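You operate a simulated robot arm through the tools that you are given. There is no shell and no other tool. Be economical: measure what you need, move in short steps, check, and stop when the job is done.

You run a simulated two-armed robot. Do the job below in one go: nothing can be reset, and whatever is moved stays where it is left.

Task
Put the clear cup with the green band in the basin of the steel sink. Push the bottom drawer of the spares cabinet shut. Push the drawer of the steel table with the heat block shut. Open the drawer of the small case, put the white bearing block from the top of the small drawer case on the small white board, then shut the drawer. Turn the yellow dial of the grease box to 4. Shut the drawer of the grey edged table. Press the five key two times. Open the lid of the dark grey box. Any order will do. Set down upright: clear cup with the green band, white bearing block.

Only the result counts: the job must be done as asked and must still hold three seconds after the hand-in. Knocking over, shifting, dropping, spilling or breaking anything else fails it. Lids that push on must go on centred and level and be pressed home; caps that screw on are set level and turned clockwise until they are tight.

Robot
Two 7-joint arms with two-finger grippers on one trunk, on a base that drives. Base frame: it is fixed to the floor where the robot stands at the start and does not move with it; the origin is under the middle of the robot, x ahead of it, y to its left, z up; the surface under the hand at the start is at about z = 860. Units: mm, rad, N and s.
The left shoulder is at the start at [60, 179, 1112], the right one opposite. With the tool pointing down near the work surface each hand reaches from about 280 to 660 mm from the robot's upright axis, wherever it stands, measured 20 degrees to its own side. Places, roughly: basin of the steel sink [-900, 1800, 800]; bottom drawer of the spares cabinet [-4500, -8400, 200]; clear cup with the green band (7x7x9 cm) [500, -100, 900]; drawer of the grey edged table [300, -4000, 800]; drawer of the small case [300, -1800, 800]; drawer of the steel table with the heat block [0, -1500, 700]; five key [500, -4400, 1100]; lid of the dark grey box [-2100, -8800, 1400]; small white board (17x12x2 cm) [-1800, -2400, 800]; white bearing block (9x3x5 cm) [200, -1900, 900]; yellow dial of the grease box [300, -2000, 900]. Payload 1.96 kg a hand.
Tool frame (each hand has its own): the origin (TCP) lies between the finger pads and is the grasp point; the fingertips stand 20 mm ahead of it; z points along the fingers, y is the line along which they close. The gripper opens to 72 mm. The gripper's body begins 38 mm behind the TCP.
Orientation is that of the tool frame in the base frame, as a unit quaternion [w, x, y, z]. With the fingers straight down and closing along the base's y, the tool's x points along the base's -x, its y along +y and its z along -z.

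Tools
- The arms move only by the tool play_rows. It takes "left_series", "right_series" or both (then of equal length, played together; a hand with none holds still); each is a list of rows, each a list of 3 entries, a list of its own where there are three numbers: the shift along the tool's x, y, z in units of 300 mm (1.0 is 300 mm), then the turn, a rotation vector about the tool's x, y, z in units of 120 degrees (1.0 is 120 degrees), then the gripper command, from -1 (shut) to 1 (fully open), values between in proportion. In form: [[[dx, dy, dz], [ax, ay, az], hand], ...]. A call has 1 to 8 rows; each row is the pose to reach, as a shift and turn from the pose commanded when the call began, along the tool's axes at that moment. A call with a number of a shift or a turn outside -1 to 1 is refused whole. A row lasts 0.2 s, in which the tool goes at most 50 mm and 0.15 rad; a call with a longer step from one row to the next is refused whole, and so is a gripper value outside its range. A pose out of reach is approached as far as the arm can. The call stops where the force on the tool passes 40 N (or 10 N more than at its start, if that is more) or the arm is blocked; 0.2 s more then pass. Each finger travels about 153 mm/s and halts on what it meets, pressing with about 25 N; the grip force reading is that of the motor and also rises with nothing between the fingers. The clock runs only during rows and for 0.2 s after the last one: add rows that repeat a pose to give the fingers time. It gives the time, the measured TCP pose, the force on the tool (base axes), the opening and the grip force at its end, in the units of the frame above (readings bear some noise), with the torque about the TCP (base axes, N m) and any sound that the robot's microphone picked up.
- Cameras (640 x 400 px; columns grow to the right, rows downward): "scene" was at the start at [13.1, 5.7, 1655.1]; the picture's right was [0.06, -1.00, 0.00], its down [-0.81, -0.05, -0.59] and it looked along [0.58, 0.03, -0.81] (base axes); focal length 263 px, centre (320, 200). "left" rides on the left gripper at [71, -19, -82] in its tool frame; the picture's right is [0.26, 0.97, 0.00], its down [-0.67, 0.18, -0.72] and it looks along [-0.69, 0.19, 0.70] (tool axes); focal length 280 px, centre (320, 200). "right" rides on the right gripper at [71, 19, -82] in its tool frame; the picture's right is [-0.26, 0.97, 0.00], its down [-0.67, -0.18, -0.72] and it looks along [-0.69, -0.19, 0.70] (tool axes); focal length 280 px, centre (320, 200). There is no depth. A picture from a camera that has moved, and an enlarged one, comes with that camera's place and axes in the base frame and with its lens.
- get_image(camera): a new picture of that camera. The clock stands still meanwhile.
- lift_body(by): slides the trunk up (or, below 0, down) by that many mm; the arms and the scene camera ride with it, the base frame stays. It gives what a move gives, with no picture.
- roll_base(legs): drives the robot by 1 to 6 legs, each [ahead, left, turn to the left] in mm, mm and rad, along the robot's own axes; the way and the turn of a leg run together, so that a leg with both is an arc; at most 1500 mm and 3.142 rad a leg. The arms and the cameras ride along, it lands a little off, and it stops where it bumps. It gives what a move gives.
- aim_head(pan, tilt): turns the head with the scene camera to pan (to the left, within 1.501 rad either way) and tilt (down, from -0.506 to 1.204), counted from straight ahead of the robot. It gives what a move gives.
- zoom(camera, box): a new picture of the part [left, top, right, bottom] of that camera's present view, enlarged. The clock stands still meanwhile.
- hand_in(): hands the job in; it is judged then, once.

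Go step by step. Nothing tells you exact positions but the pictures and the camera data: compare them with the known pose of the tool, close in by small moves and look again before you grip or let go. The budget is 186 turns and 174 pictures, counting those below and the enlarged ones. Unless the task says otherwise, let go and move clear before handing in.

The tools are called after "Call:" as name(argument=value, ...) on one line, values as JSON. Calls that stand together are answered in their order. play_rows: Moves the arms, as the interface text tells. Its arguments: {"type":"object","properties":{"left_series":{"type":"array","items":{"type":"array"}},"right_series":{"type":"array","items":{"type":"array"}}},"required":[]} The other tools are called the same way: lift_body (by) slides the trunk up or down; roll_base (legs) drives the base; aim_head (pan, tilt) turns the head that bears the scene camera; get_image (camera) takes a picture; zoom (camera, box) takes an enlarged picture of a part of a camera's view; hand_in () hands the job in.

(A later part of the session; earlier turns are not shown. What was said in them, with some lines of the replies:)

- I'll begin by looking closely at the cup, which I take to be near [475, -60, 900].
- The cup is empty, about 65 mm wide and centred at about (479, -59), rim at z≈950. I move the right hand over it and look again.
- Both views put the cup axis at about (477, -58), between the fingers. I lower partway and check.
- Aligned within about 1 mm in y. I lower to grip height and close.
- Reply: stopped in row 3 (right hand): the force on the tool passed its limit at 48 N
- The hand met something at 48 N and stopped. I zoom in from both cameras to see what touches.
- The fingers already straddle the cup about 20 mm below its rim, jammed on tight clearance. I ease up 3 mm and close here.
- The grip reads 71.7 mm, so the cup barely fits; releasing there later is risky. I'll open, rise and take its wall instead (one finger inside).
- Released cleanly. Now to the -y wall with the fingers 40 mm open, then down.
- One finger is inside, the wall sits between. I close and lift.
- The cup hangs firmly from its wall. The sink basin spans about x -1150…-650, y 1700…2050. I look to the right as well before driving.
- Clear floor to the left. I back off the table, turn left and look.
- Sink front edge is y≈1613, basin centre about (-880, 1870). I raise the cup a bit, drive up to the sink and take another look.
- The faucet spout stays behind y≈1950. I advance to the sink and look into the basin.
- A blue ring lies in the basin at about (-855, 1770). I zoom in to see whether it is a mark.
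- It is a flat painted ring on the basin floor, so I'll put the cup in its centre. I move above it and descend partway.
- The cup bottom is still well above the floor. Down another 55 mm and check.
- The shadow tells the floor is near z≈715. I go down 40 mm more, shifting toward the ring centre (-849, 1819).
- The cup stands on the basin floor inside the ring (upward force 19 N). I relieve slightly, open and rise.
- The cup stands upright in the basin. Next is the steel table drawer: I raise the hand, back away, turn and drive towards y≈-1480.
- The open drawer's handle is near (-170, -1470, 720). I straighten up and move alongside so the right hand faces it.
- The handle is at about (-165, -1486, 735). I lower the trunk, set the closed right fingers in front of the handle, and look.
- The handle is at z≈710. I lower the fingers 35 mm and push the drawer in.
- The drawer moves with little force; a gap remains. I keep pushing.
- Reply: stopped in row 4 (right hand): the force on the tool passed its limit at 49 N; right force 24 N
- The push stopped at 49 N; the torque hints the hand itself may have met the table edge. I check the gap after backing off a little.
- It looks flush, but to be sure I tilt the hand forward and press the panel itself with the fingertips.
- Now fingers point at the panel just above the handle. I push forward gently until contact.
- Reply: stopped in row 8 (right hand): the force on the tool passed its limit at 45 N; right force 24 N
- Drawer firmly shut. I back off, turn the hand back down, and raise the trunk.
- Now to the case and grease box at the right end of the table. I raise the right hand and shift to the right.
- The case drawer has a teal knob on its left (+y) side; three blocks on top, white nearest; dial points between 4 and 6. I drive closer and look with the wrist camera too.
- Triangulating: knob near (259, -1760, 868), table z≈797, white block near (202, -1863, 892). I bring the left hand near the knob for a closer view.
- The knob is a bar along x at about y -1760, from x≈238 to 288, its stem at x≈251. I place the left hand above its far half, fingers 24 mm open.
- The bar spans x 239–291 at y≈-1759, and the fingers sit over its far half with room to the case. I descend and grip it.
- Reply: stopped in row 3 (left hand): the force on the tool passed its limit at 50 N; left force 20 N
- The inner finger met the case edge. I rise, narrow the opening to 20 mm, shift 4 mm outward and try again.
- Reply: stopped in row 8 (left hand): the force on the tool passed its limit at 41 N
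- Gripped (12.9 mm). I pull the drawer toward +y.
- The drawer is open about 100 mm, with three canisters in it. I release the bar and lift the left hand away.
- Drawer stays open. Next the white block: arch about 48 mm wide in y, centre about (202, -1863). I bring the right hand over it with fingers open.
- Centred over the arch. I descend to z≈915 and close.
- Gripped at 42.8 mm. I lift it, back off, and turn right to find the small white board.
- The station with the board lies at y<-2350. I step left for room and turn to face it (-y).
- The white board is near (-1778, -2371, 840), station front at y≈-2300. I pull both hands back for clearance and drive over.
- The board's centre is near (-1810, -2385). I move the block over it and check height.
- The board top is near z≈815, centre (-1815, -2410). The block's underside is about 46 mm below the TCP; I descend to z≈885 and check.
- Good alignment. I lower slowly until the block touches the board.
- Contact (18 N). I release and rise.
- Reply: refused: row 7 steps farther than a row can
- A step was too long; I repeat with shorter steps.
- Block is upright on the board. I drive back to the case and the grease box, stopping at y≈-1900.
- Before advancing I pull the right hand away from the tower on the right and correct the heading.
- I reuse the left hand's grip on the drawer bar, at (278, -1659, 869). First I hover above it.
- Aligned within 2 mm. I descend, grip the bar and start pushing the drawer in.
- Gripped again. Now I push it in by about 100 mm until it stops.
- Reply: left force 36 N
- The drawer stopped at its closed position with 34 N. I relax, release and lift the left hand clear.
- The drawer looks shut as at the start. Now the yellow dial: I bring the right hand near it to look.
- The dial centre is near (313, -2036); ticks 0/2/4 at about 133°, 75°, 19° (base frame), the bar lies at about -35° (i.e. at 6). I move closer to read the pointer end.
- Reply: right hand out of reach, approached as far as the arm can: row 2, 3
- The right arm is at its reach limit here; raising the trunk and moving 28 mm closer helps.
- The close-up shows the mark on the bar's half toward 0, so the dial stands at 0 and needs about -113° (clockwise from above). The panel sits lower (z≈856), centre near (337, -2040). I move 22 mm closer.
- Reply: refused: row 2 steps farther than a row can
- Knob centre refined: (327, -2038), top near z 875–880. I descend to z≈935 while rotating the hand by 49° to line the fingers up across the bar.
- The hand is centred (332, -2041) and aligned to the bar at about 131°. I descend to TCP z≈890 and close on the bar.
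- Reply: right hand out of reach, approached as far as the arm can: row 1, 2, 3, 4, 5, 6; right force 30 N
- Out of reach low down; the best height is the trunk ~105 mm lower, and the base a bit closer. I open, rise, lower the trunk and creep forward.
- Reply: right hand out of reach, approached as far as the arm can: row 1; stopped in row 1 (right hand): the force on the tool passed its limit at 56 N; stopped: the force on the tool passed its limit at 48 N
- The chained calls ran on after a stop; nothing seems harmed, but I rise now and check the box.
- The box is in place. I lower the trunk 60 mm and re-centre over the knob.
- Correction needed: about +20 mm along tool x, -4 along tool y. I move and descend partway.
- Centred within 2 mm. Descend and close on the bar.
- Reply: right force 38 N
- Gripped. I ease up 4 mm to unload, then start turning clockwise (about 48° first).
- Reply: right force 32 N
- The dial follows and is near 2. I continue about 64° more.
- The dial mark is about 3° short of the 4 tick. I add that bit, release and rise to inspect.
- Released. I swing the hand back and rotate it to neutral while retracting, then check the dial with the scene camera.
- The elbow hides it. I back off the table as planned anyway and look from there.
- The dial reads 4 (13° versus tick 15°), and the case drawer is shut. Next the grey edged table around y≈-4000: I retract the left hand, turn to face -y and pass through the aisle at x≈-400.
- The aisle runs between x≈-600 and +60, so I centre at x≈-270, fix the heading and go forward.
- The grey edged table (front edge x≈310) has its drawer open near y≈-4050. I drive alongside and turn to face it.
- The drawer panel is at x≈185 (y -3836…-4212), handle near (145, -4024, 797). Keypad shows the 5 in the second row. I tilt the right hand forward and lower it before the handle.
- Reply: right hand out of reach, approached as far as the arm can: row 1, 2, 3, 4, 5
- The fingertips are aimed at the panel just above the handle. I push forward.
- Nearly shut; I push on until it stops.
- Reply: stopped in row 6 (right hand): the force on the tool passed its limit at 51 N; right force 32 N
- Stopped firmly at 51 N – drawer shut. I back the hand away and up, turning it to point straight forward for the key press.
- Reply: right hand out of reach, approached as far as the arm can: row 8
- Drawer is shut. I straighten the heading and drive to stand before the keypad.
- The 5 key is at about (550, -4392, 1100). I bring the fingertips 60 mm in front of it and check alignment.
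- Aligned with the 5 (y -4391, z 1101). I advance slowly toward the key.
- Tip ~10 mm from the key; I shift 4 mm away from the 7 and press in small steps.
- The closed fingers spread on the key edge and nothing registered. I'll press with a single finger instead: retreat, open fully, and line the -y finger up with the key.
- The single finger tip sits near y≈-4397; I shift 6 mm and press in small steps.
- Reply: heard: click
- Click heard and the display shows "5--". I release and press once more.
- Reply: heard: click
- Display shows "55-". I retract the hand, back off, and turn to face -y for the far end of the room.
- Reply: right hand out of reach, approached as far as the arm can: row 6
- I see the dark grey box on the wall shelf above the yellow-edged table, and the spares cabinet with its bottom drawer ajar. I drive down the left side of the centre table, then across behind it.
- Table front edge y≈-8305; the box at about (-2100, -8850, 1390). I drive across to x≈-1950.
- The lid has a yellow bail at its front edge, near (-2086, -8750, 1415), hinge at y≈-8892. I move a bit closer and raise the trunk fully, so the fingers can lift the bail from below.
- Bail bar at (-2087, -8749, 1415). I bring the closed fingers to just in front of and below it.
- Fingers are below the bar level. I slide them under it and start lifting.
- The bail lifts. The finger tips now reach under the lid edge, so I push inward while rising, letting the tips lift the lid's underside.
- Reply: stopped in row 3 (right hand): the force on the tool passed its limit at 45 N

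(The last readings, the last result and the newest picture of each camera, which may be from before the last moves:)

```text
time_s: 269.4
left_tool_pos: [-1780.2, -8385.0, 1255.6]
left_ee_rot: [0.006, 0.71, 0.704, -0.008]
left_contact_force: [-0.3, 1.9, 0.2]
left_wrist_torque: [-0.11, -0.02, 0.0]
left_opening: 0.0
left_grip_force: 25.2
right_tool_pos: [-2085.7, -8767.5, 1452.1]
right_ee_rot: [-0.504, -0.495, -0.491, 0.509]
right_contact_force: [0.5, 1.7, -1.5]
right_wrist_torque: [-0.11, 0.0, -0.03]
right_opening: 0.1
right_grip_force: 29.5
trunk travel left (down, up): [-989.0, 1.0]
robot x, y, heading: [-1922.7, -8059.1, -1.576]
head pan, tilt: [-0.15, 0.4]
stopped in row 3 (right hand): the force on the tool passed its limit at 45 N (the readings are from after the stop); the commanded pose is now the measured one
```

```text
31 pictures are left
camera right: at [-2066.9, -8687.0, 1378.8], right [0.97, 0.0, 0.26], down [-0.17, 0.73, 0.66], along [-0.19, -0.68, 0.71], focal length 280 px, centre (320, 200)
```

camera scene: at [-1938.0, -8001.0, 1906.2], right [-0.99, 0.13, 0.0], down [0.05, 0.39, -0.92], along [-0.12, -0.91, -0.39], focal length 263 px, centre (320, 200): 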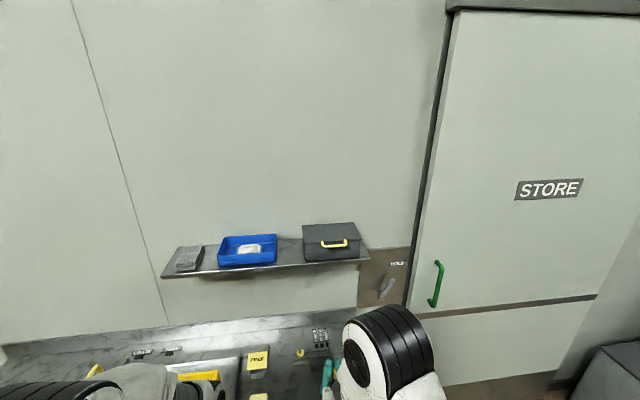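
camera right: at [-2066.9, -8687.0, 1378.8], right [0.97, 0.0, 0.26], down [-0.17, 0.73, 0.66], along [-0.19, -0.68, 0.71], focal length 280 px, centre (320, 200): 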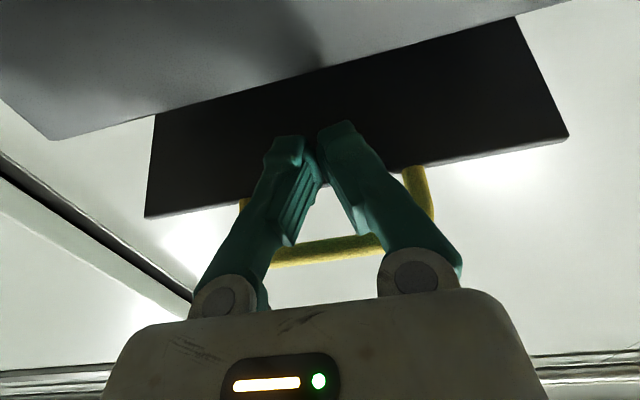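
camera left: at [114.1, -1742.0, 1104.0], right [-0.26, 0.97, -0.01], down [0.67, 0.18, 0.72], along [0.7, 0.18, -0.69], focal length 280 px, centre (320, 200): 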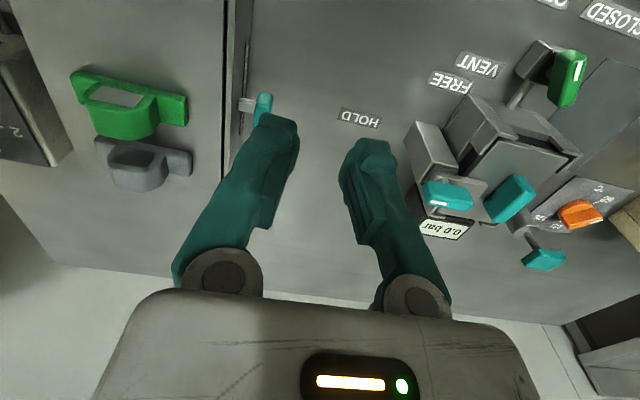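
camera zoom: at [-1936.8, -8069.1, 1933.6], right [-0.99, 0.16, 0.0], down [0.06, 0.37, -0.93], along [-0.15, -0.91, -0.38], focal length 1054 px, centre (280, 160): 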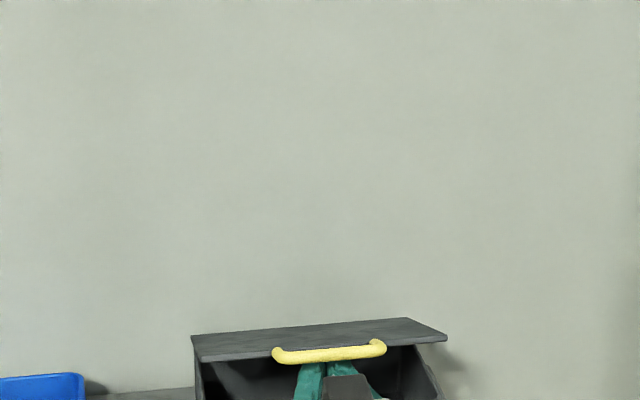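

The lid is at about 30°. Pushing in too flat loads it, so I go more upward first, then inward.

Call:
play_rows(right_series=[[[-0.03, 0, 0.0], [0, 0, 0], -1], [[-0.06, 0, 0.02], [0, 0, 0], -1], [[-0.1, 0, 0.04], [0, 0, 0], -1], [[-0.14, 0, 0.07], [0, 0, 0], -1], [[-0.17, 0, 0.11], [0, 0, 0], -1], [[-0.19, 0, 0.15], [0, 0, 0], -1]])

Call:
zoom(camera="scene", box=[280, 160, 380, 260])

Call:
get_image(camera="right")

```text
time_s: 270.8
left_tool_pos: [-1781.4, -8399.8, 1251.1]
left_ee_rot: [0.002, 0.71, 0.704, -0.004]
left_contact_force: [0.1, 0.1, 1.3]
left_wrist_torque: [0.05, 0.0, 0.02]
left_opening: 0.0
left_grip_force: 24.8
right_tool_pos: [-2086.4, -8827.3, 1503.2]
right_ee_rot: [-0.502, -0.498, -0.493, 0.507]
right_contact_force: [0.2, -0.2, 0.2]
right_wrist_torque: [-0.01, -0.01, -0.01]
right_opening: 0.1
right_grip_force: 29.8
trunk travel left (down, up): [-989.0, 1.0]
robot x, y, heading: [-1923.9, -8059.4, -1.581]
head pan, tilt: [-0.15, 0.4]
```

```text
4.00 times, centred on (330, 210) of scene
camera zoom: at [-1938.1, -8090.9, 1933.2], right [-0.99, 0.16, 0.0], down [0.06, 0.38, -0.92], along [-0.14, -0.91, -0.39], focal length 1054 px, centre (280, 160)
```

zoom: 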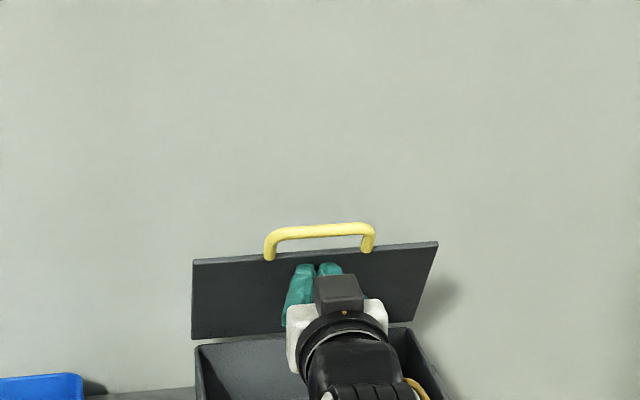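

```text
29 pictures are left
camera right: at [-2068.4, -8747.0, 1430.3], right [0.97, 0.0, 0.26], down [-0.18, 0.73, 0.66], along [-0.19, -0.68, 0.7], focal length 280 px, centre (320, 200)
```

right: 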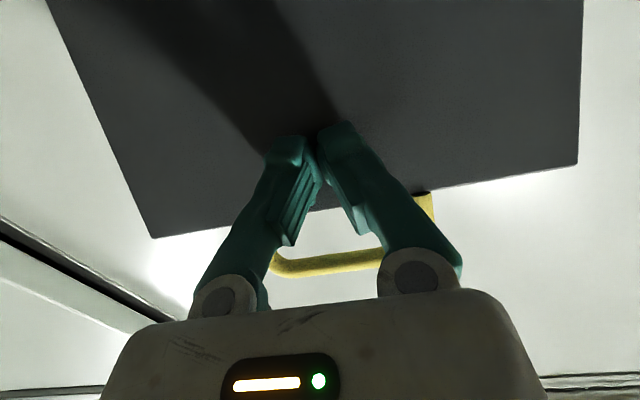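

The lid is near 70°. I push it further back.

Call:
play_rows(right_series=[[[0.01, 0, 0.04], [0, 0, 0], -1], [[0.02, 0, 0.08], [0, 0, 0], -1], [[0.03, 0, 0.12], [0, 0, 0], -1], [[0.03, 0, 0.16], [0, 0, 0], -1], [[0.03, 0, 0.2], [0, 0, 0], -1]])

Call:
zoom(camera="scene", box=[280, 160, 380, 260])

```text
time_s: 271.7
left_tool_pos: [-1781.2, -8387.0, 1255.2]
left_ee_rot: [0.006, 0.71, 0.704, -0.008]
left_contact_force: [0.2, 1.2, -0.3]
left_wrist_torque: [0.01, 0.02, 0.0]
left_opening: 0.1
left_grip_force: 24.8
right_tool_pos: [-2088.6, -8850.8, 1504.7]
right_ee_rot: [-0.504, -0.496, -0.491, 0.509]
right_contact_force: [-0.8, 38.8, 10.6]
right_wrist_torque: [4.36, -0.13, 0.66]
right_opening: 0.1
right_grip_force: 29.3
trunk travel left (down, up): [-989.0, 1.0]
robot x, y, heading: [-1922.7, -8060.2, -1.581]
head pan, tilt: [-0.15, 0.4]
stopped in row 4 (right hand): the force on the tool passed its limit at 51 N (the readings are from after the stop); the commanded pose is now the measured one
```

```text
4.00 times, centred on (330, 210) of scene
camera zoom: at [-1937.6, -8069.4, 1933.6], right [-0.99, 0.16, 0.0], down [0.06, 0.37, -0.93], along [-0.15, -0.91, -0.38], focal length 1054 px, centre (280, 160)
```

zoom: 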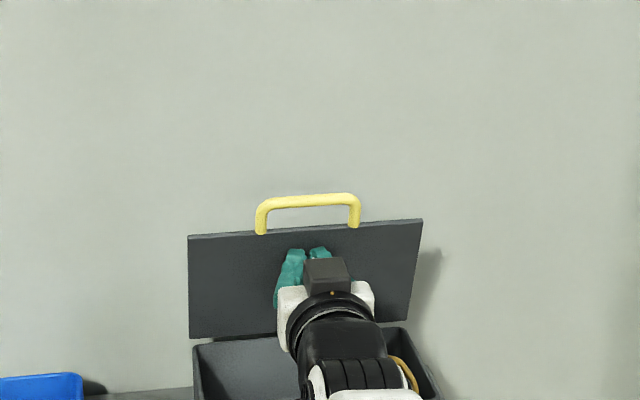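

The torque shows the camera housing met the box's front rim. I back off 15 mm and see whether the lid stays.

Call:
play_rows(right_series=[[[-0.02, 0, -0.05], [0, 0, 0], -1], [[-0.02, 0, -0.07], [0, 0, 0], -1], [[-0.02, 0, -0.07], [0, 0, 0], -1]])

Call:
zoom(camera="scene", box=[270, 170, 390, 290])

```text
time_s: 272.5
left_tool_pos: [-1781.6, -8398.9, 1251.7]
left_ee_rot: [0.003, 0.71, 0.704, -0.004]
left_contact_force: [-0.1, -0.1, 0.4]
left_wrist_torque: [0.0, -0.01, -0.03]
left_opening: 0.1
left_grip_force: 25.0
right_tool_pos: [-2086.7, -8844.3, 1500.5]
right_ee_rot: [-0.501, -0.499, -0.494, 0.506]
right_contact_force: [-1.0, 0.1, -0.6]
right_wrist_torque: [0.0, -0.03, -0.01]
right_opening: 0.2
right_grip_force: 29.3
trunk travel left (down, up): [-989.0, 1.0]
robot x, y, heading: [-1925.8, -8060.2, -1.584]
head pan, tilt: [-0.15, 0.4]
```

```text
3.33 times, centred on (330, 230) of scene
camera zoom: at [-1938.1, -8089.6, 1933.1], right [-0.99, 0.16, 0.0], down [0.06, 0.38, -0.92], along [-0.14, -0.91, -0.39], focal length 878 px, centre (287, 100)
```

zoom: 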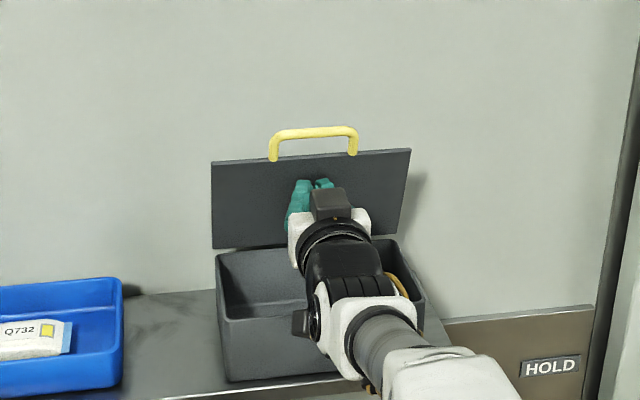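

The lid is at about 81°, perhaps leaning on the fingers. I withdraw 40 mm more to see if it holds by itself.

Call:
play_rows(right_series=[[[-0.0, 0, -0.04], [0, 0, 0], -1], [[-0.0, 0, -0.08], [0, 0, 0], -1], [[0, 0, -0.12], [0, 0, 0], -1], [[0, 0, -0.12], [0, 0, 0], -1]])

Call:
zoom(camera="scene", box=[270, 170, 390, 290])

```text
time_s: 273.5
left_tool_pos: [-1780.9, -8398.0, 1252.5]
left_ee_rot: [0.003, 0.711, 0.703, -0.005]
left_contact_force: [-0.8, 0.0, -0.3]
left_wrist_torque: [0.0, -0.01, -0.04]
left_opening: 0.0
left_grip_force: 24.7
right_tool_pos: [-2088.1, -8807.7, 1501.4]
right_ee_rot: [-0.501, -0.499, -0.494, 0.506]
right_contact_force: [0.5, -0.1, -0.2]
right_wrist_torque: [-0.02, 0.0, -0.02]
right_opening: 0.1
right_grip_force: 29.3
trunk travel left (down, up): [-989.0, 1.0]
robot x, y, heading: [-1922.4, -8060.5, -1.582]
head pan, tilt: [-0.15, 0.4]
```

```text
3.33 times, centred on (330, 230) of scene
camera zoom: at [-1938.2, -8089.4, 1933.2], right [-0.99, 0.16, 0.0], down [0.06, 0.38, -0.92], along [-0.15, -0.91, -0.39], focal length 878 px, centre (287, 100)
```

zoom: 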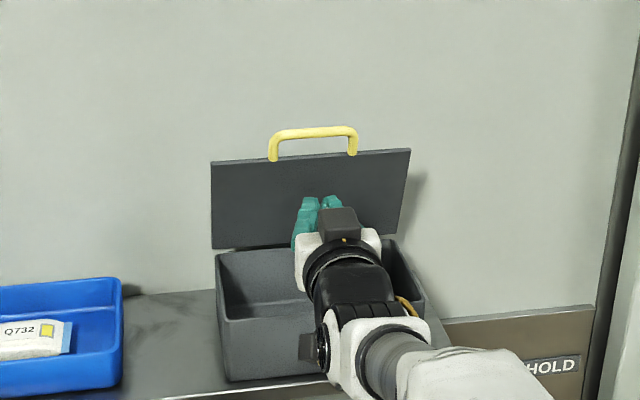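

The lid holds by itself. To be safe I push it further from a higher position, where the camera clears the rim.

Call:
play_rows(right_series=[[[-0.06, 0, 0.0], [0, 0, 0], -1], [[-0.12, 0, 0.03], [0, 0, 0], -1], [[-0.12, 0, 0.12], [0, 0, 0], -1], [[-0.12, 0, 0.18], [0, 0, 0], -1], [[-0.12, 0, 0.24], [0, 0, 0], -1], [[-0.12, 0, 0.3], [0, 0, 0], -1], [[-0.12, 0, 0.35], [0, 0, 0], -1]])

Call:
zoom(camera="scene", box=[270, 170, 390, 290])

```text
time_s: 275.1
left_tool_pos: [-1781.7, -8397.7, 1252.6]
left_ee_rot: [0.003, 0.711, 0.703, -0.005]
left_contact_force: [-0.2, 0.2, -0.6]
left_wrist_torque: [-0.02, -0.01, -0.01]
left_opening: 0.3
left_grip_force: 25.2
right_tool_pos: [-2086.4, -8884.6, 1536.6]
right_ee_rot: [-0.502, -0.498, -0.494, 0.507]
right_contact_force: [-0.1, 0.1, -0.8]
right_wrist_torque: [-0.02, 0.01, -0.02]
right_opening: 0.2
right_grip_force: 29.1
right hand out of reach, approached as far as the arm can: row 6, 7
trunk travel left (down, up): [-989.0, 1.0]
robot x, y, heading: [-1924.6, -8055.2, -1.578]
head pan, tilt: [-0.15, 0.4]
```

```text
3.33 times, centred on (330, 230) of scene
camera zoom: at [-1937.7, -8088.4, 1933.2], right [-0.99, 0.16, 0.0], down [0.06, 0.38, -0.92], along [-0.15, -0.91, -0.39], focal length 878 px, centre (287, 100)
```

zoom: 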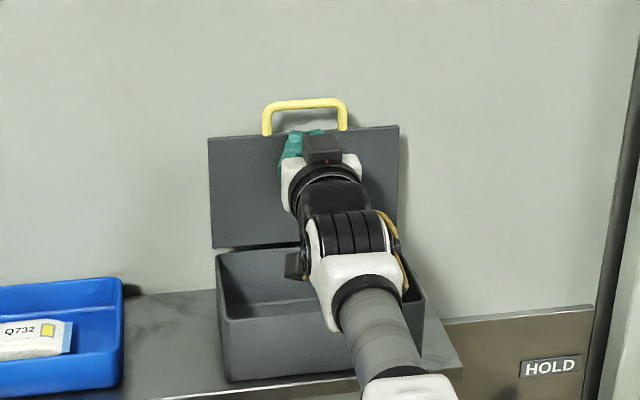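

The lid is now past vertical and stays open. I withdraw the hand, back off and drive to the spares cabinet along y≈-7900.

Call:
play_rows(right_series=[[[0, 0, -0.12], [0, 0, 0], -1], [[0, 0, -0.27], [0, 0, 0], -1], [[0, 0, -0.42], [0, 0, 0], -1], [[0, 0, -0.57], [0, 0, 0], -1], [[0, 0, -0.72], [0, 0, 0], -1], [[0.08, 0, -0.84], [0, 0, 0], -1], [[0.2, 0, -0.94], [0, 0, 0], -1]])

Call:
zoom(camera="scene", box=[270, 170, 390, 290])

Call:
roll_base(legs=[[-150, 0, 0.01], [0, -1500, 0], [0, -300, 0]])

Call:
aim_head(pan=-0.6, tilt=0.7)

Call:
get_image(camera="scene")

```text
time_s: 276.7
left_tool_pos: [-1781.0, -8399.9, 1251.6]
left_ee_rot: [0.003, 0.711, 0.703, -0.004]
left_contact_force: [0.6, 0.3, -0.5]
left_wrist_torque: [0.02, 0.0, -0.02]
left_opening: 0.2
left_grip_force: 25.4
right_tool_pos: [-2085.5, -8604.3, 1470.2]
right_ee_rot: [-0.502, -0.498, -0.493, 0.507]
right_contact_force: [0.3, 0.4, 0.2]
right_wrist_torque: [-0.01, 0.01, -0.02]
right_opening: 0.0
right_grip_force: 29.3
trunk travel left (down, up): [-989.0, 1.0]
robot x, y, heading: [-1922.5, -8060.0, -1.582]
head pan, tilt: [-0.15, 0.4]
```

```text
3.33 times, centred on (330, 230) of scene
camera zoom: at [-1938.3, -8090.1, 1933.2], right [-0.99, 0.16, 0.0], down [0.06, 0.38, -0.92], along [-0.15, -0.91, -0.39], focal length 878 px, centre (287, 100)
```

zoom: 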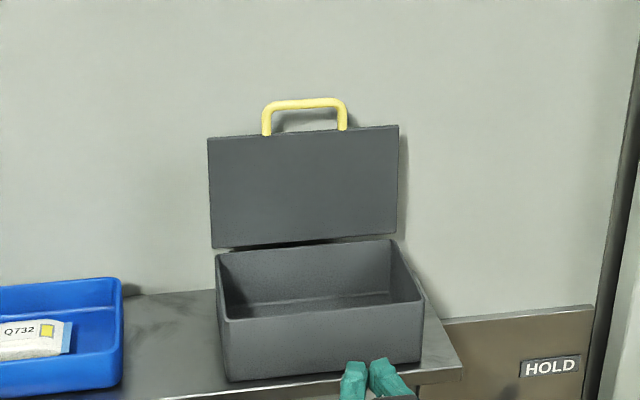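

```text
time_s: 286.7
left_tool_pos: [-3557.1, -8266.0, 1251.2]
left_ee_rot: [0.003, 0.701, 0.713, -0.005]
left_contact_force: [0.7, 0.7, -0.8]
left_wrist_torque: [0.01, 0.02, -0.02]
left_opening: 0.1
left_grip_force: 25.2
right_tool_pos: [-3854.9, -8478.1, 1471.3]
right_ee_rot: [0.507, 0.492, 0.5, -0.501]
right_contact_force: [-0.7, 0.1, -0.6]
right_wrist_torque: [0.0, -0.01, -0.03]
right_opening: 0.0
right_grip_force: 29.6
trunk travel left (down, up): [-989.0, 1.0]
robot x, y, heading: [-3708.3, -7930.9, -1.553]
head pan, tilt: [-0.15, 0.4]
```

```text
time_s: 287.6
left_tool_pos: [-3561.1, -8266.2, 1251.5]
left_ee_rot: [0.003, 0.701, 0.713, -0.004]
left_contact_force: [0.9, -0.5, 0.4]
left_wrist_torque: [-0.04, -0.01, -0.02]
left_opening: 0.0
left_grip_force: 24.9
right_tool_pos: [-3857.8, -8480.4, 1470.5]
right_ee_rot: [0.508, 0.492, 0.5, -0.5]
right_contact_force: [0.1, -0.8, 0.4]
right_wrist_torque: [0.0, 0.01, 0.0]
right_opening: 0.1
right_grip_force: 29.9
trunk travel left (down, up): [-989.0, 1.0]
robot x, y, heading: [-3708.6, -7930.9, -1.551]
head pan, tilt: [-0.6, 0.7]
```

```text
23 pictures are left
camera scene: at [-3759.1, -7940.0, 1906.3], right [-0.84, 0.55, 0.0], down [0.35, 0.54, -0.77], along [-0.42, -0.64, -0.64], focal length 263 px, centre (320, 200)
```

scene: 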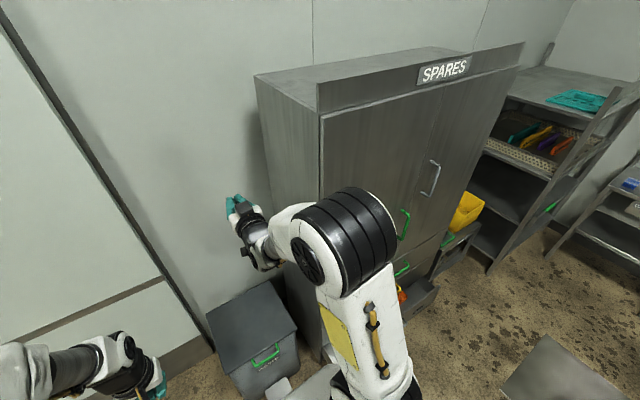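

Lid is wide open. The cabinet front is at y≈-8484, x -4160…-4960, its bottom drawer protruding. I back off, move in front of it and lower the trunk.

Call:
roll_base(legs=[[-250, 0, -0.02], [0, -730, 0]])

Call:
lift_body(by=-950)

Call:
aim_head(pan=-0.1, tilt=0.5)

Call:
get_image(camera="scene")

Call:
get_image(camera="right")

```text
time_s: 292.9
left_tool_pos: [-4273.3, -8020.5, 1252.6]
left_ee_rot: [0.002, 0.709, 0.706, -0.005]
left_contact_force: [0.4, 0.3, -0.7]
left_wrist_torque: [-0.01, 0.03, 0.0]
left_opening: 0.0
left_grip_force: 25.6
right_tool_pos: [-4575.1, -8227.5, 1470.5]
right_ee_rot: [-0.503, -0.496, -0.495, 0.505]
right_contact_force: [-0.1, 0.3, 0.5]
right_wrist_torque: [0.01, -0.04, -0.01]
right_opening: 0.0
right_grip_force: 29.8
trunk travel left (down, up): [-989.0, 1.0]
robot x, y, heading: [-4418.0, -7683.3, -1.571]
head pan, tilt: [-0.6, 0.7]
```

```text
refused: -950 is not a number from -400 to 400
```

```text
time_s: 293.8
left_tool_pos: [-4275.8, -8020.7, 1251.8]
left_ee_rot: [0.003, 0.708, 0.706, -0.004]
left_contact_force: [-0.5, 0.3, 0.1]
left_wrist_torque: [0.02, -0.03, -0.04]
left_opening: 0.2
left_grip_force: 24.9
right_tool_pos: [-4577.3, -8227.8, 1470.9]
right_ee_rot: [-0.504, -0.496, -0.495, 0.505]
right_contact_force: [0.3, 0.4, 0.1]
right_wrist_torque: [0.01, -0.03, 0.0]
right_opening: 0.0
right_grip_force: 29.5
trunk travel left (down, up): [-989.0, 1.0]
robot x, y, heading: [-4418.1, -7681.8, -1.574]
head pan, tilt: [-0.099, 0.499]
```

```text
22 pictures are left
camera scene: at [-4428.7, -7710.8, 1924.0], right [-0.99, 0.1, 0.0], down [0.05, 0.48, -0.88], along [-0.09, -0.87, -0.48], focal length 263 px, centre (320, 200)
```

scene: 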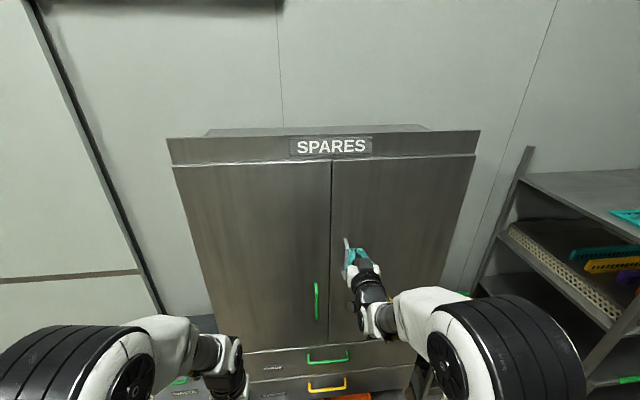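

```text
21 pictures are left
camera right: at [-4558.6, -8147.3, 1397.9], right [0.96, 0.0, 0.26], down [-0.18, 0.73, 0.66], along [-0.19, -0.69, 0.7], focal length 280 px, centre (320, 200)
```

right: 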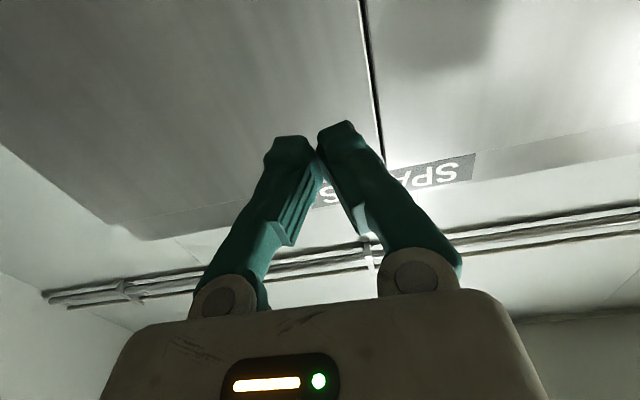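

Trunk moves are limited to 400 mm a call. I retract the hand a little and lower in stages.

Call:
play_rows(right_series=[[[0, 0, -0.13], [0, 0, 0], -1], [[0, 0, -0.26], [0, 0, 0], -1]])

Call:
lift_body(by=-400)

Call:
lift_body(by=-400)

Call:
aim_head(pan=-0.15, tilt=0.6)

Call:
get_image(camera="scene")

```text
time_s: 294.4
left_tool_pos: [-4276.4, -8019.1, 1253.6]
left_ee_rot: [0.004, 0.709, 0.705, -0.005]
left_contact_force: [0.1, 0.9, 0.4]
left_wrist_torque: [0.03, 0.04, 0.0]
left_opening: 0.0
left_grip_force: 24.5
right_tool_pos: [-4575.5, -8161.6, 1470.8]
right_ee_rot: [-0.504, -0.496, -0.494, 0.506]
right_contact_force: [-0.3, -0.3, 0.4]
right_wrist_torque: [0.02, 0.02, -0.02]
right_opening: 0.0
right_grip_force: 29.9
right hand out of reach, approached as far as the arm can: row 2
trunk travel left (down, up): [-989.0, 1.0]
robot x, y, heading: [-4419.0, -7683.7, -1.574]
head pan, tilt: [-0.099, 0.499]
```

```text
time_s: 298.2
left_tool_pos: [-4274.9, -8019.2, 852.1]
left_ee_rot: [0.003, 0.709, 0.705, -0.005]
left_contact_force: [1.1, -0.4, 0.3]
left_wrist_torque: [0.01, 0.04, 0.01]
left_opening: 0.1
left_grip_force: 25.2
right_tool_pos: [-4575.3, -8164.7, 1068.3]
right_ee_rot: [-0.503, -0.496, -0.495, 0.505]
right_contact_force: [-1.5, 0.3, -0.3]
right_wrist_torque: [-0.03, 0.02, 0.0]
right_opening: 0.0
right_grip_force: 29.5
trunk travel left (down, up): [-589.0, 401.0]
robot x, y, heading: [-4421.4, -7679.4, -1.575]
head pan, tilt: [-0.099, 0.499]
```

```text
time_s: 302.0
left_tool_pos: [-4274.2, -8019.6, 452.2]
left_ee_rot: [0.003, 0.708, 0.706, -0.005]
left_contact_force: [0.6, 0.5, -1.0]
left_wrist_torque: [0.01, -0.01, -0.04]
left_opening: 0.0
left_grip_force: 25.1
right_tool_pos: [-4576.4, -8163.1, 669.4]
right_ee_rot: [-0.504, -0.496, -0.495, 0.505]
right_contact_force: [0.4, 0.0, 0.0]
right_wrist_torque: [-0.01, 0.0, 0.03]
right_opening: 0.0
right_grip_force: 29.8
trunk travel left (down, up): [-189.0, 801.0]
robot x, y, heading: [-4421.3, -7680.2, -1.571]
head pan, tilt: [-0.099, 0.499]
```

```text
time_s: 302.7
left_tool_pos: [-4275.9, -8021.1, 451.7]
left_ee_rot: [0.003, 0.709, 0.706, -0.004]
left_contact_force: [0.7, 0.0, 0.7]
left_wrist_torque: [0.0, -0.02, 0.02]
left_opening: 0.0
left_grip_force: 25.5
right_tool_pos: [-4576.8, -8164.3, 670.3]
right_ee_rot: [-0.503, -0.497, -0.494, 0.506]
right_contact_force: [0.4, 0.4, 0.1]
right_wrist_torque: [-0.05, 0.02, 0.03]
right_opening: 0.1
right_grip_force: 29.2
trunk travel left (down, up): [-189.0, 801.0]
robot x, y, heading: [-4418.8, -7680.4, -1.572]
head pan, tilt: [-0.15, 0.6]
```

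```text
20 pictures are left
camera scene: at [-4432.2, -7707.6, 1115.0], right [-0.99, 0.15, 0.0], down [0.09, 0.56, -0.83], along [-0.12, -0.82, -0.56], focal length 263 px, centre (320, 200)
```

scene: 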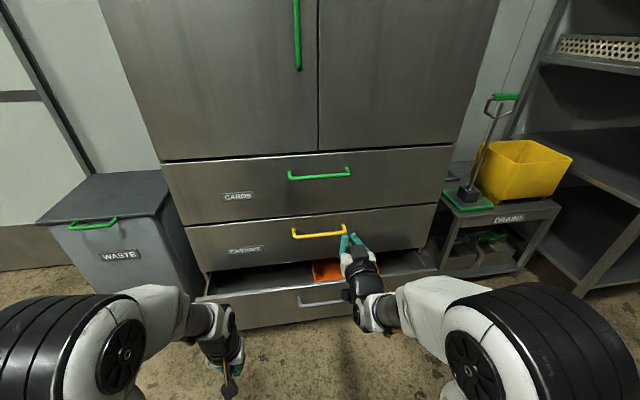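

The bottom drawer's handle is near (-4512, -8335, 197), panel top z≈250. I lower further and bring the fingers in front of the panel above the handle.

Call:
lift_body(by=-185)

Call:
play_rows(right_series=[[[0.14, 0.05, 0], [0, 0, 0], -1], [[0.28, 0.1, 0], [0, 0, 0], -1], [[0.42, 0.15, 0], [0, 0, 0], -1], [[0.56, 0.2, 0], [0, 0, 0], -1], [[0.7, 0.217, 0], [0, 0, 0], -1], [[0.84, 0.217, 0], [0, 0, 0], -1], [[0.86, 0.217, 0], [0, 0, 0], -1]])

Call:
get_image(camera="right")

Call:
get_image(camera="scene")

```text
time_s: 304.8
left_tool_pos: [-4274.3, -8020.7, 266.5]
left_ee_rot: [0.004, 0.709, 0.705, -0.004]
left_contact_force: [-0.6, 0.2, -0.2]
left_wrist_torque: [0.01, 0.02, 0.01]
left_opening: 0.0
left_grip_force: 25.1
right_tool_pos: [-4575.6, -8165.0, 484.5]
right_ee_rot: [-0.504, -0.496, -0.495, 0.505]
right_contact_force: [-0.3, 0.0, 1.0]
right_wrist_torque: [0.0, 0.0, 0.01]
right_opening: 0.0
right_grip_force: 29.0
trunk travel left (down, up): [-4.0, 986.0]
robot x, y, heading: [-4419.3, -7682.4, -1.57]
head pan, tilt: [-0.15, 0.6]
```

```text
time_s: 306.4
left_tool_pos: [-4274.8, -8020.0, 267.5]
left_ee_rot: [0.003, 0.708, 0.706, -0.004]
left_contact_force: [0.1, -0.2, 0.4]
left_wrist_torque: [0.02, 0.01, 0.0]
left_opening: 0.4
left_grip_force: 25.1
right_tool_pos: [-4510.4, -8168.7, 225.0]
right_ee_rot: [-0.503, -0.497, -0.495, 0.505]
right_contact_force: [-0.1, 0.3, 0.3]
right_wrist_torque: [-0.01, 0.02, 0.03]
right_opening: 0.0
right_grip_force: 29.5
trunk travel left (down, up): [-4.0, 986.0]
robot x, y, heading: [-4416.2, -7681.9, -1.567]
head pan, tilt: [-0.15, 0.6]
```

```text
19 pictures are left
camera right: at [-4492.7, -8087.4, 152.7], right [0.97, 0.0, 0.26], down [-0.18, 0.73, 0.66], along [-0.19, -0.69, 0.7], focal length 280 px, centre (320, 200)
```

right: 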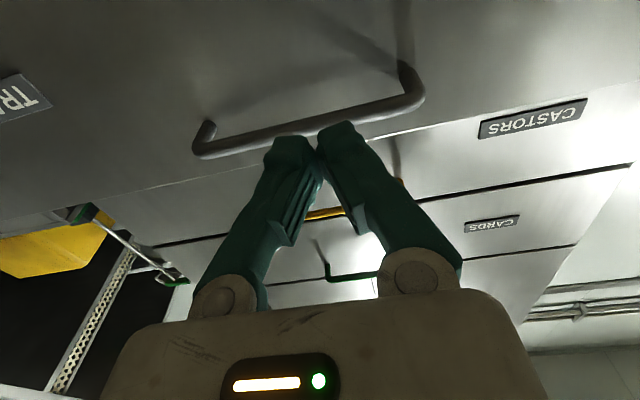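

```text
18 pictures are left
camera scene: at [-4432.2, -7707.6, 930.0], right [-0.99, 0.15, 0.0], down [0.09, 0.56, -0.83], along [-0.12, -0.82, -0.56], focal length 263 px, centre (320, 200)
```

scene: 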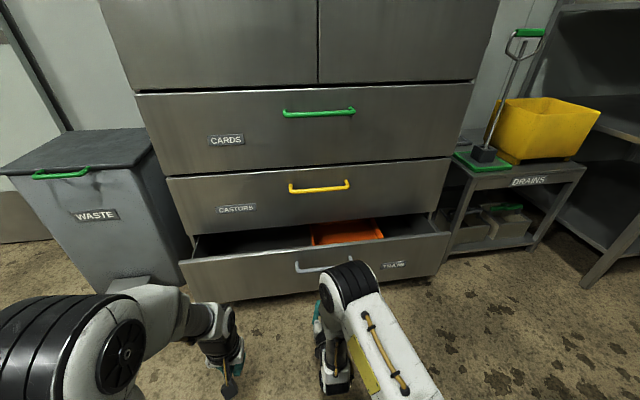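

Triangulated: handle at (-4533, -8288, 276), panel top z≈324. I raise the fingers to z≈302 and push forward.

Call:
play_rows(right_series=[[[-0.13, -0.04, 0], [0, 0, 0], -1], [[-0.257, -0.075, 0], [0, 0, 0], -1], [[-0.257, -0.075, 0.14], [0, 0, 0], -1], [[-0.257, -0.075, 0.28], [0, 0, 0], -1], [[-0.257, -0.075, 0.38], [0, 0, 0], -1], [[-0.257, -0.075, 0.45], [0, 0, 0], -1], [[-0.257, -0.075, 0.52], [0, 0, 0], -1], [[-0.257, -0.075, 0.58], [0, 0, 0], -1]])

Call:
get_image(camera="right")

Call:
get_image(camera="scene")

```text
time_s: 308.1
left_tool_pos: [-4274.6, -8019.0, 267.8]
left_ee_rot: [0.003, 0.708, 0.706, -0.005]
left_contact_force: [0.0, 0.1, -0.1]
left_wrist_torque: [-0.02, 0.02, 0.0]
left_opening: 0.0
left_grip_force: 25.2
right_tool_pos: [-4532.5, -8340.8, 307.1]
right_ee_rot: [-0.503, -0.497, -0.495, 0.505]
right_contact_force: [0.3, -0.5, 1.1]
right_wrist_torque: [-0.01, -0.02, -0.02]
right_opening: 0.0
right_grip_force: 30.2
trunk travel left (down, up): [-4.0, 986.0]
robot x, y, heading: [-4420.5, -7682.0, -1.576]
head pan, tilt: [-0.15, 0.6]
```

```text
17 pictures are left
camera right: at [-4515.0, -8260.7, 234.1], right [0.97, 0.0, 0.26], down [-0.18, 0.73, 0.66], along [-0.19, -0.69, 0.7], focal length 280 px, centre (320, 200)
```

right: 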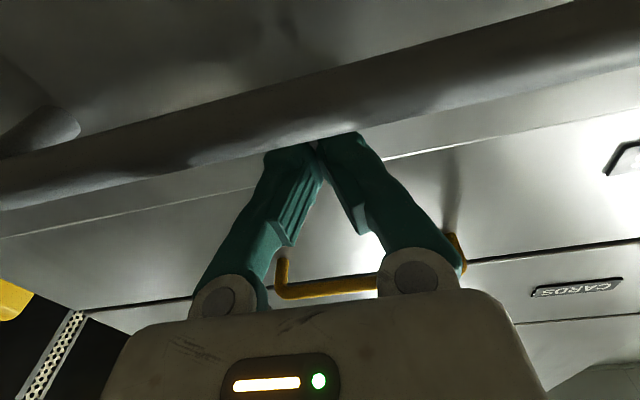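

```text
16 pictures are left
camera scene: at [-4432.2, -7707.6, 929.9], right [-0.99, 0.15, 0.0], down [0.09, 0.56, -0.83], along [-0.12, -0.82, -0.56], focal length 263 px, centre (320, 200)
```

scene: 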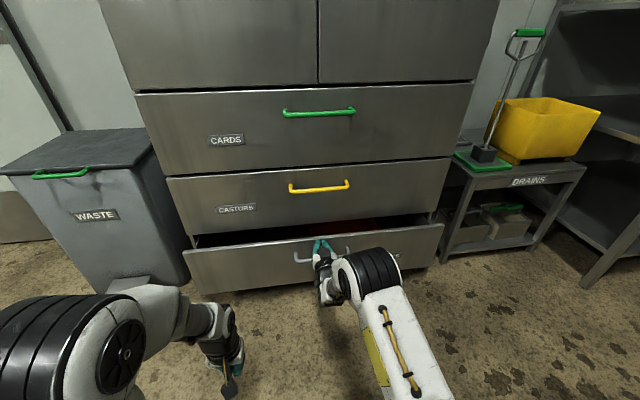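

The drawer is moving in. I keep pushing until it stops.

Call:
play_rows(right_series=[[[0, 0, 0.06], [0, 0, 0], -1], [[0, 0, 0.12], [0, 0, 0], -1], [[0, 0, 0.18], [0, 0, 0], -1], [[0, 0, 0.24], [0, 0, 0], -1], [[0, 0, 0.3], [0, 0, 0], -1], [[0, 0, 0.36], [0, 0, 0], -1], [[0, 0, 0.42], [0, 0, 0], -1], [[0, 0, 0.48], [0, 0, 0], -1]])

Call:
get_image(camera="scene")

```text
time_s: 309.2
left_tool_pos: [-4275.5, -8019.4, 267.7]
left_ee_rot: [0.003, 0.708, 0.706, -0.004]
left_contact_force: [0.0, 0.0, -0.3]
left_wrist_torque: [0.02, 0.0, 0.03]
left_opening: 0.0
left_grip_force: 24.7
right_tool_pos: [-4533.7, -8412.5, 307.3]
right_ee_rot: [-0.504, -0.496, -0.493, 0.507]
right_contact_force: [-0.4, 19.8, 8.7]
right_wrist_torque: [-0.02, 0.01, 0.04]
right_opening: 5.9
right_grip_force: 29.9
trunk travel left (down, up): [-4.0, 986.0]
robot x, y, heading: [-4417.9, -7677.1, -1.578]
head pan, tilt: [-0.15, 0.6]
stopped in row 5 (right hand): the force on the tool passed its limit at 110 N (the readings are from after the stop); the commanded pose is now the measured one
```

```text
15 pictures are left
camera scene: at [-4432.1, -7705.6, 930.2], right [-0.99, 0.15, 0.0], down [0.09, 0.56, -0.83], along [-0.13, -0.82, -0.56], focal length 263 px, centre (320, 200)
```

scene: 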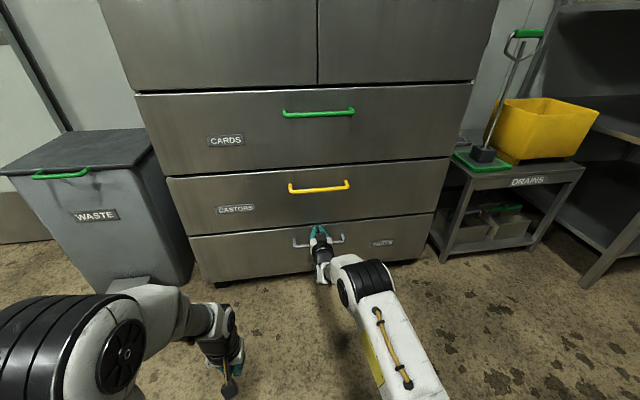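

It stopped hard and looks flush. I withdraw the hand and verify.

Call:
play_rows(right_series=[[[0, 0, -0.1], [0, 0, 0], -1], [[0, 0, -0.25], [0, 0, 0], -1], [[0, 0, -0.4], [0, 0, 0], -1], [[0, 0, -0.55], [0, 0, 0], -1], [[0, 0, -0.7], [0, 0, 0], -1]])

Call:
zoom(camera="scene", box=[160, 140, 470, 300])

```text
time_s: 310.4
left_tool_pos: [-4274.2, -8020.1, 266.5]
left_ee_rot: [0.002, 0.708, 0.706, -0.003]
left_contact_force: [-0.8, 0.0, 1.1]
left_wrist_torque: [-0.02, -0.01, 0.02]
left_opening: 0.0
left_grip_force: 24.9
right_tool_pos: [-4535.3, -8201.4, 302.1]
right_ee_rot: [-0.503, -0.496, -0.496, 0.505]
right_contact_force: [0.8, 1.2, -0.6]
right_wrist_torque: [0.0, -0.01, 0.01]
right_opening: 0.0
right_grip_force: 29.9
trunk travel left (down, up): [-4.0, 986.0]
robot x, y, heading: [-4419.1, -7680.7, -1.57]
head pan, tilt: [-0.15, 0.6]
```

```text
2.06 times, centred on (315, 220) of scene
camera zoom: at [-4432.3, -7707.5, 929.9], right [-0.99, 0.15, 0.0], down [0.09, 0.56, -0.82], along [-0.13, -0.82, -0.57], focal length 544 px, centre (330, 159)
```

zoom: 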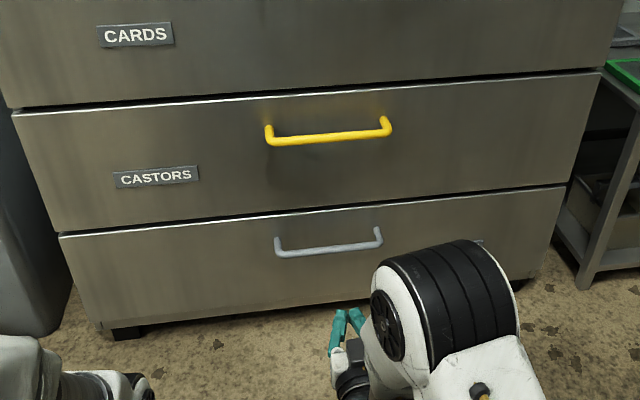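

The bottom drawer is flush with the others and every other item has been checked, with the hands clear. I hand in.

Call:
hand_in()

```text
The job is handed in.
```

I finished every item on the list and handed the job in; the hand-in gave no verdict.

- **Cup:** it stands upright in the sink basin, inside the blue ring painted on the basin floor.
- **Drawers:** the spares cabinet's bottom drawer and the drawers of the steel and grey edged tables are pushed shut. The small case's drawer was opened, then shut after the block was moved.
- **White bearing block:** it stands upright on the small white board.
- **Yellow dial:** it points to 4, within about 2 degrees by my measurement.
- **Five key:** pressed twice, and the display reads "55-".
- **Dark grey box:** the lid is open past vertical and stays there by itself.

Two knocks could matter to the judging. The right hand pressed hard on the grease box knob before I got a clean grip, and the hand camera bumped the rim of the dark grey box while I opened the lid. The grease box looked unmoved afterwards. The dark grey box may have slid back a few millimetres.
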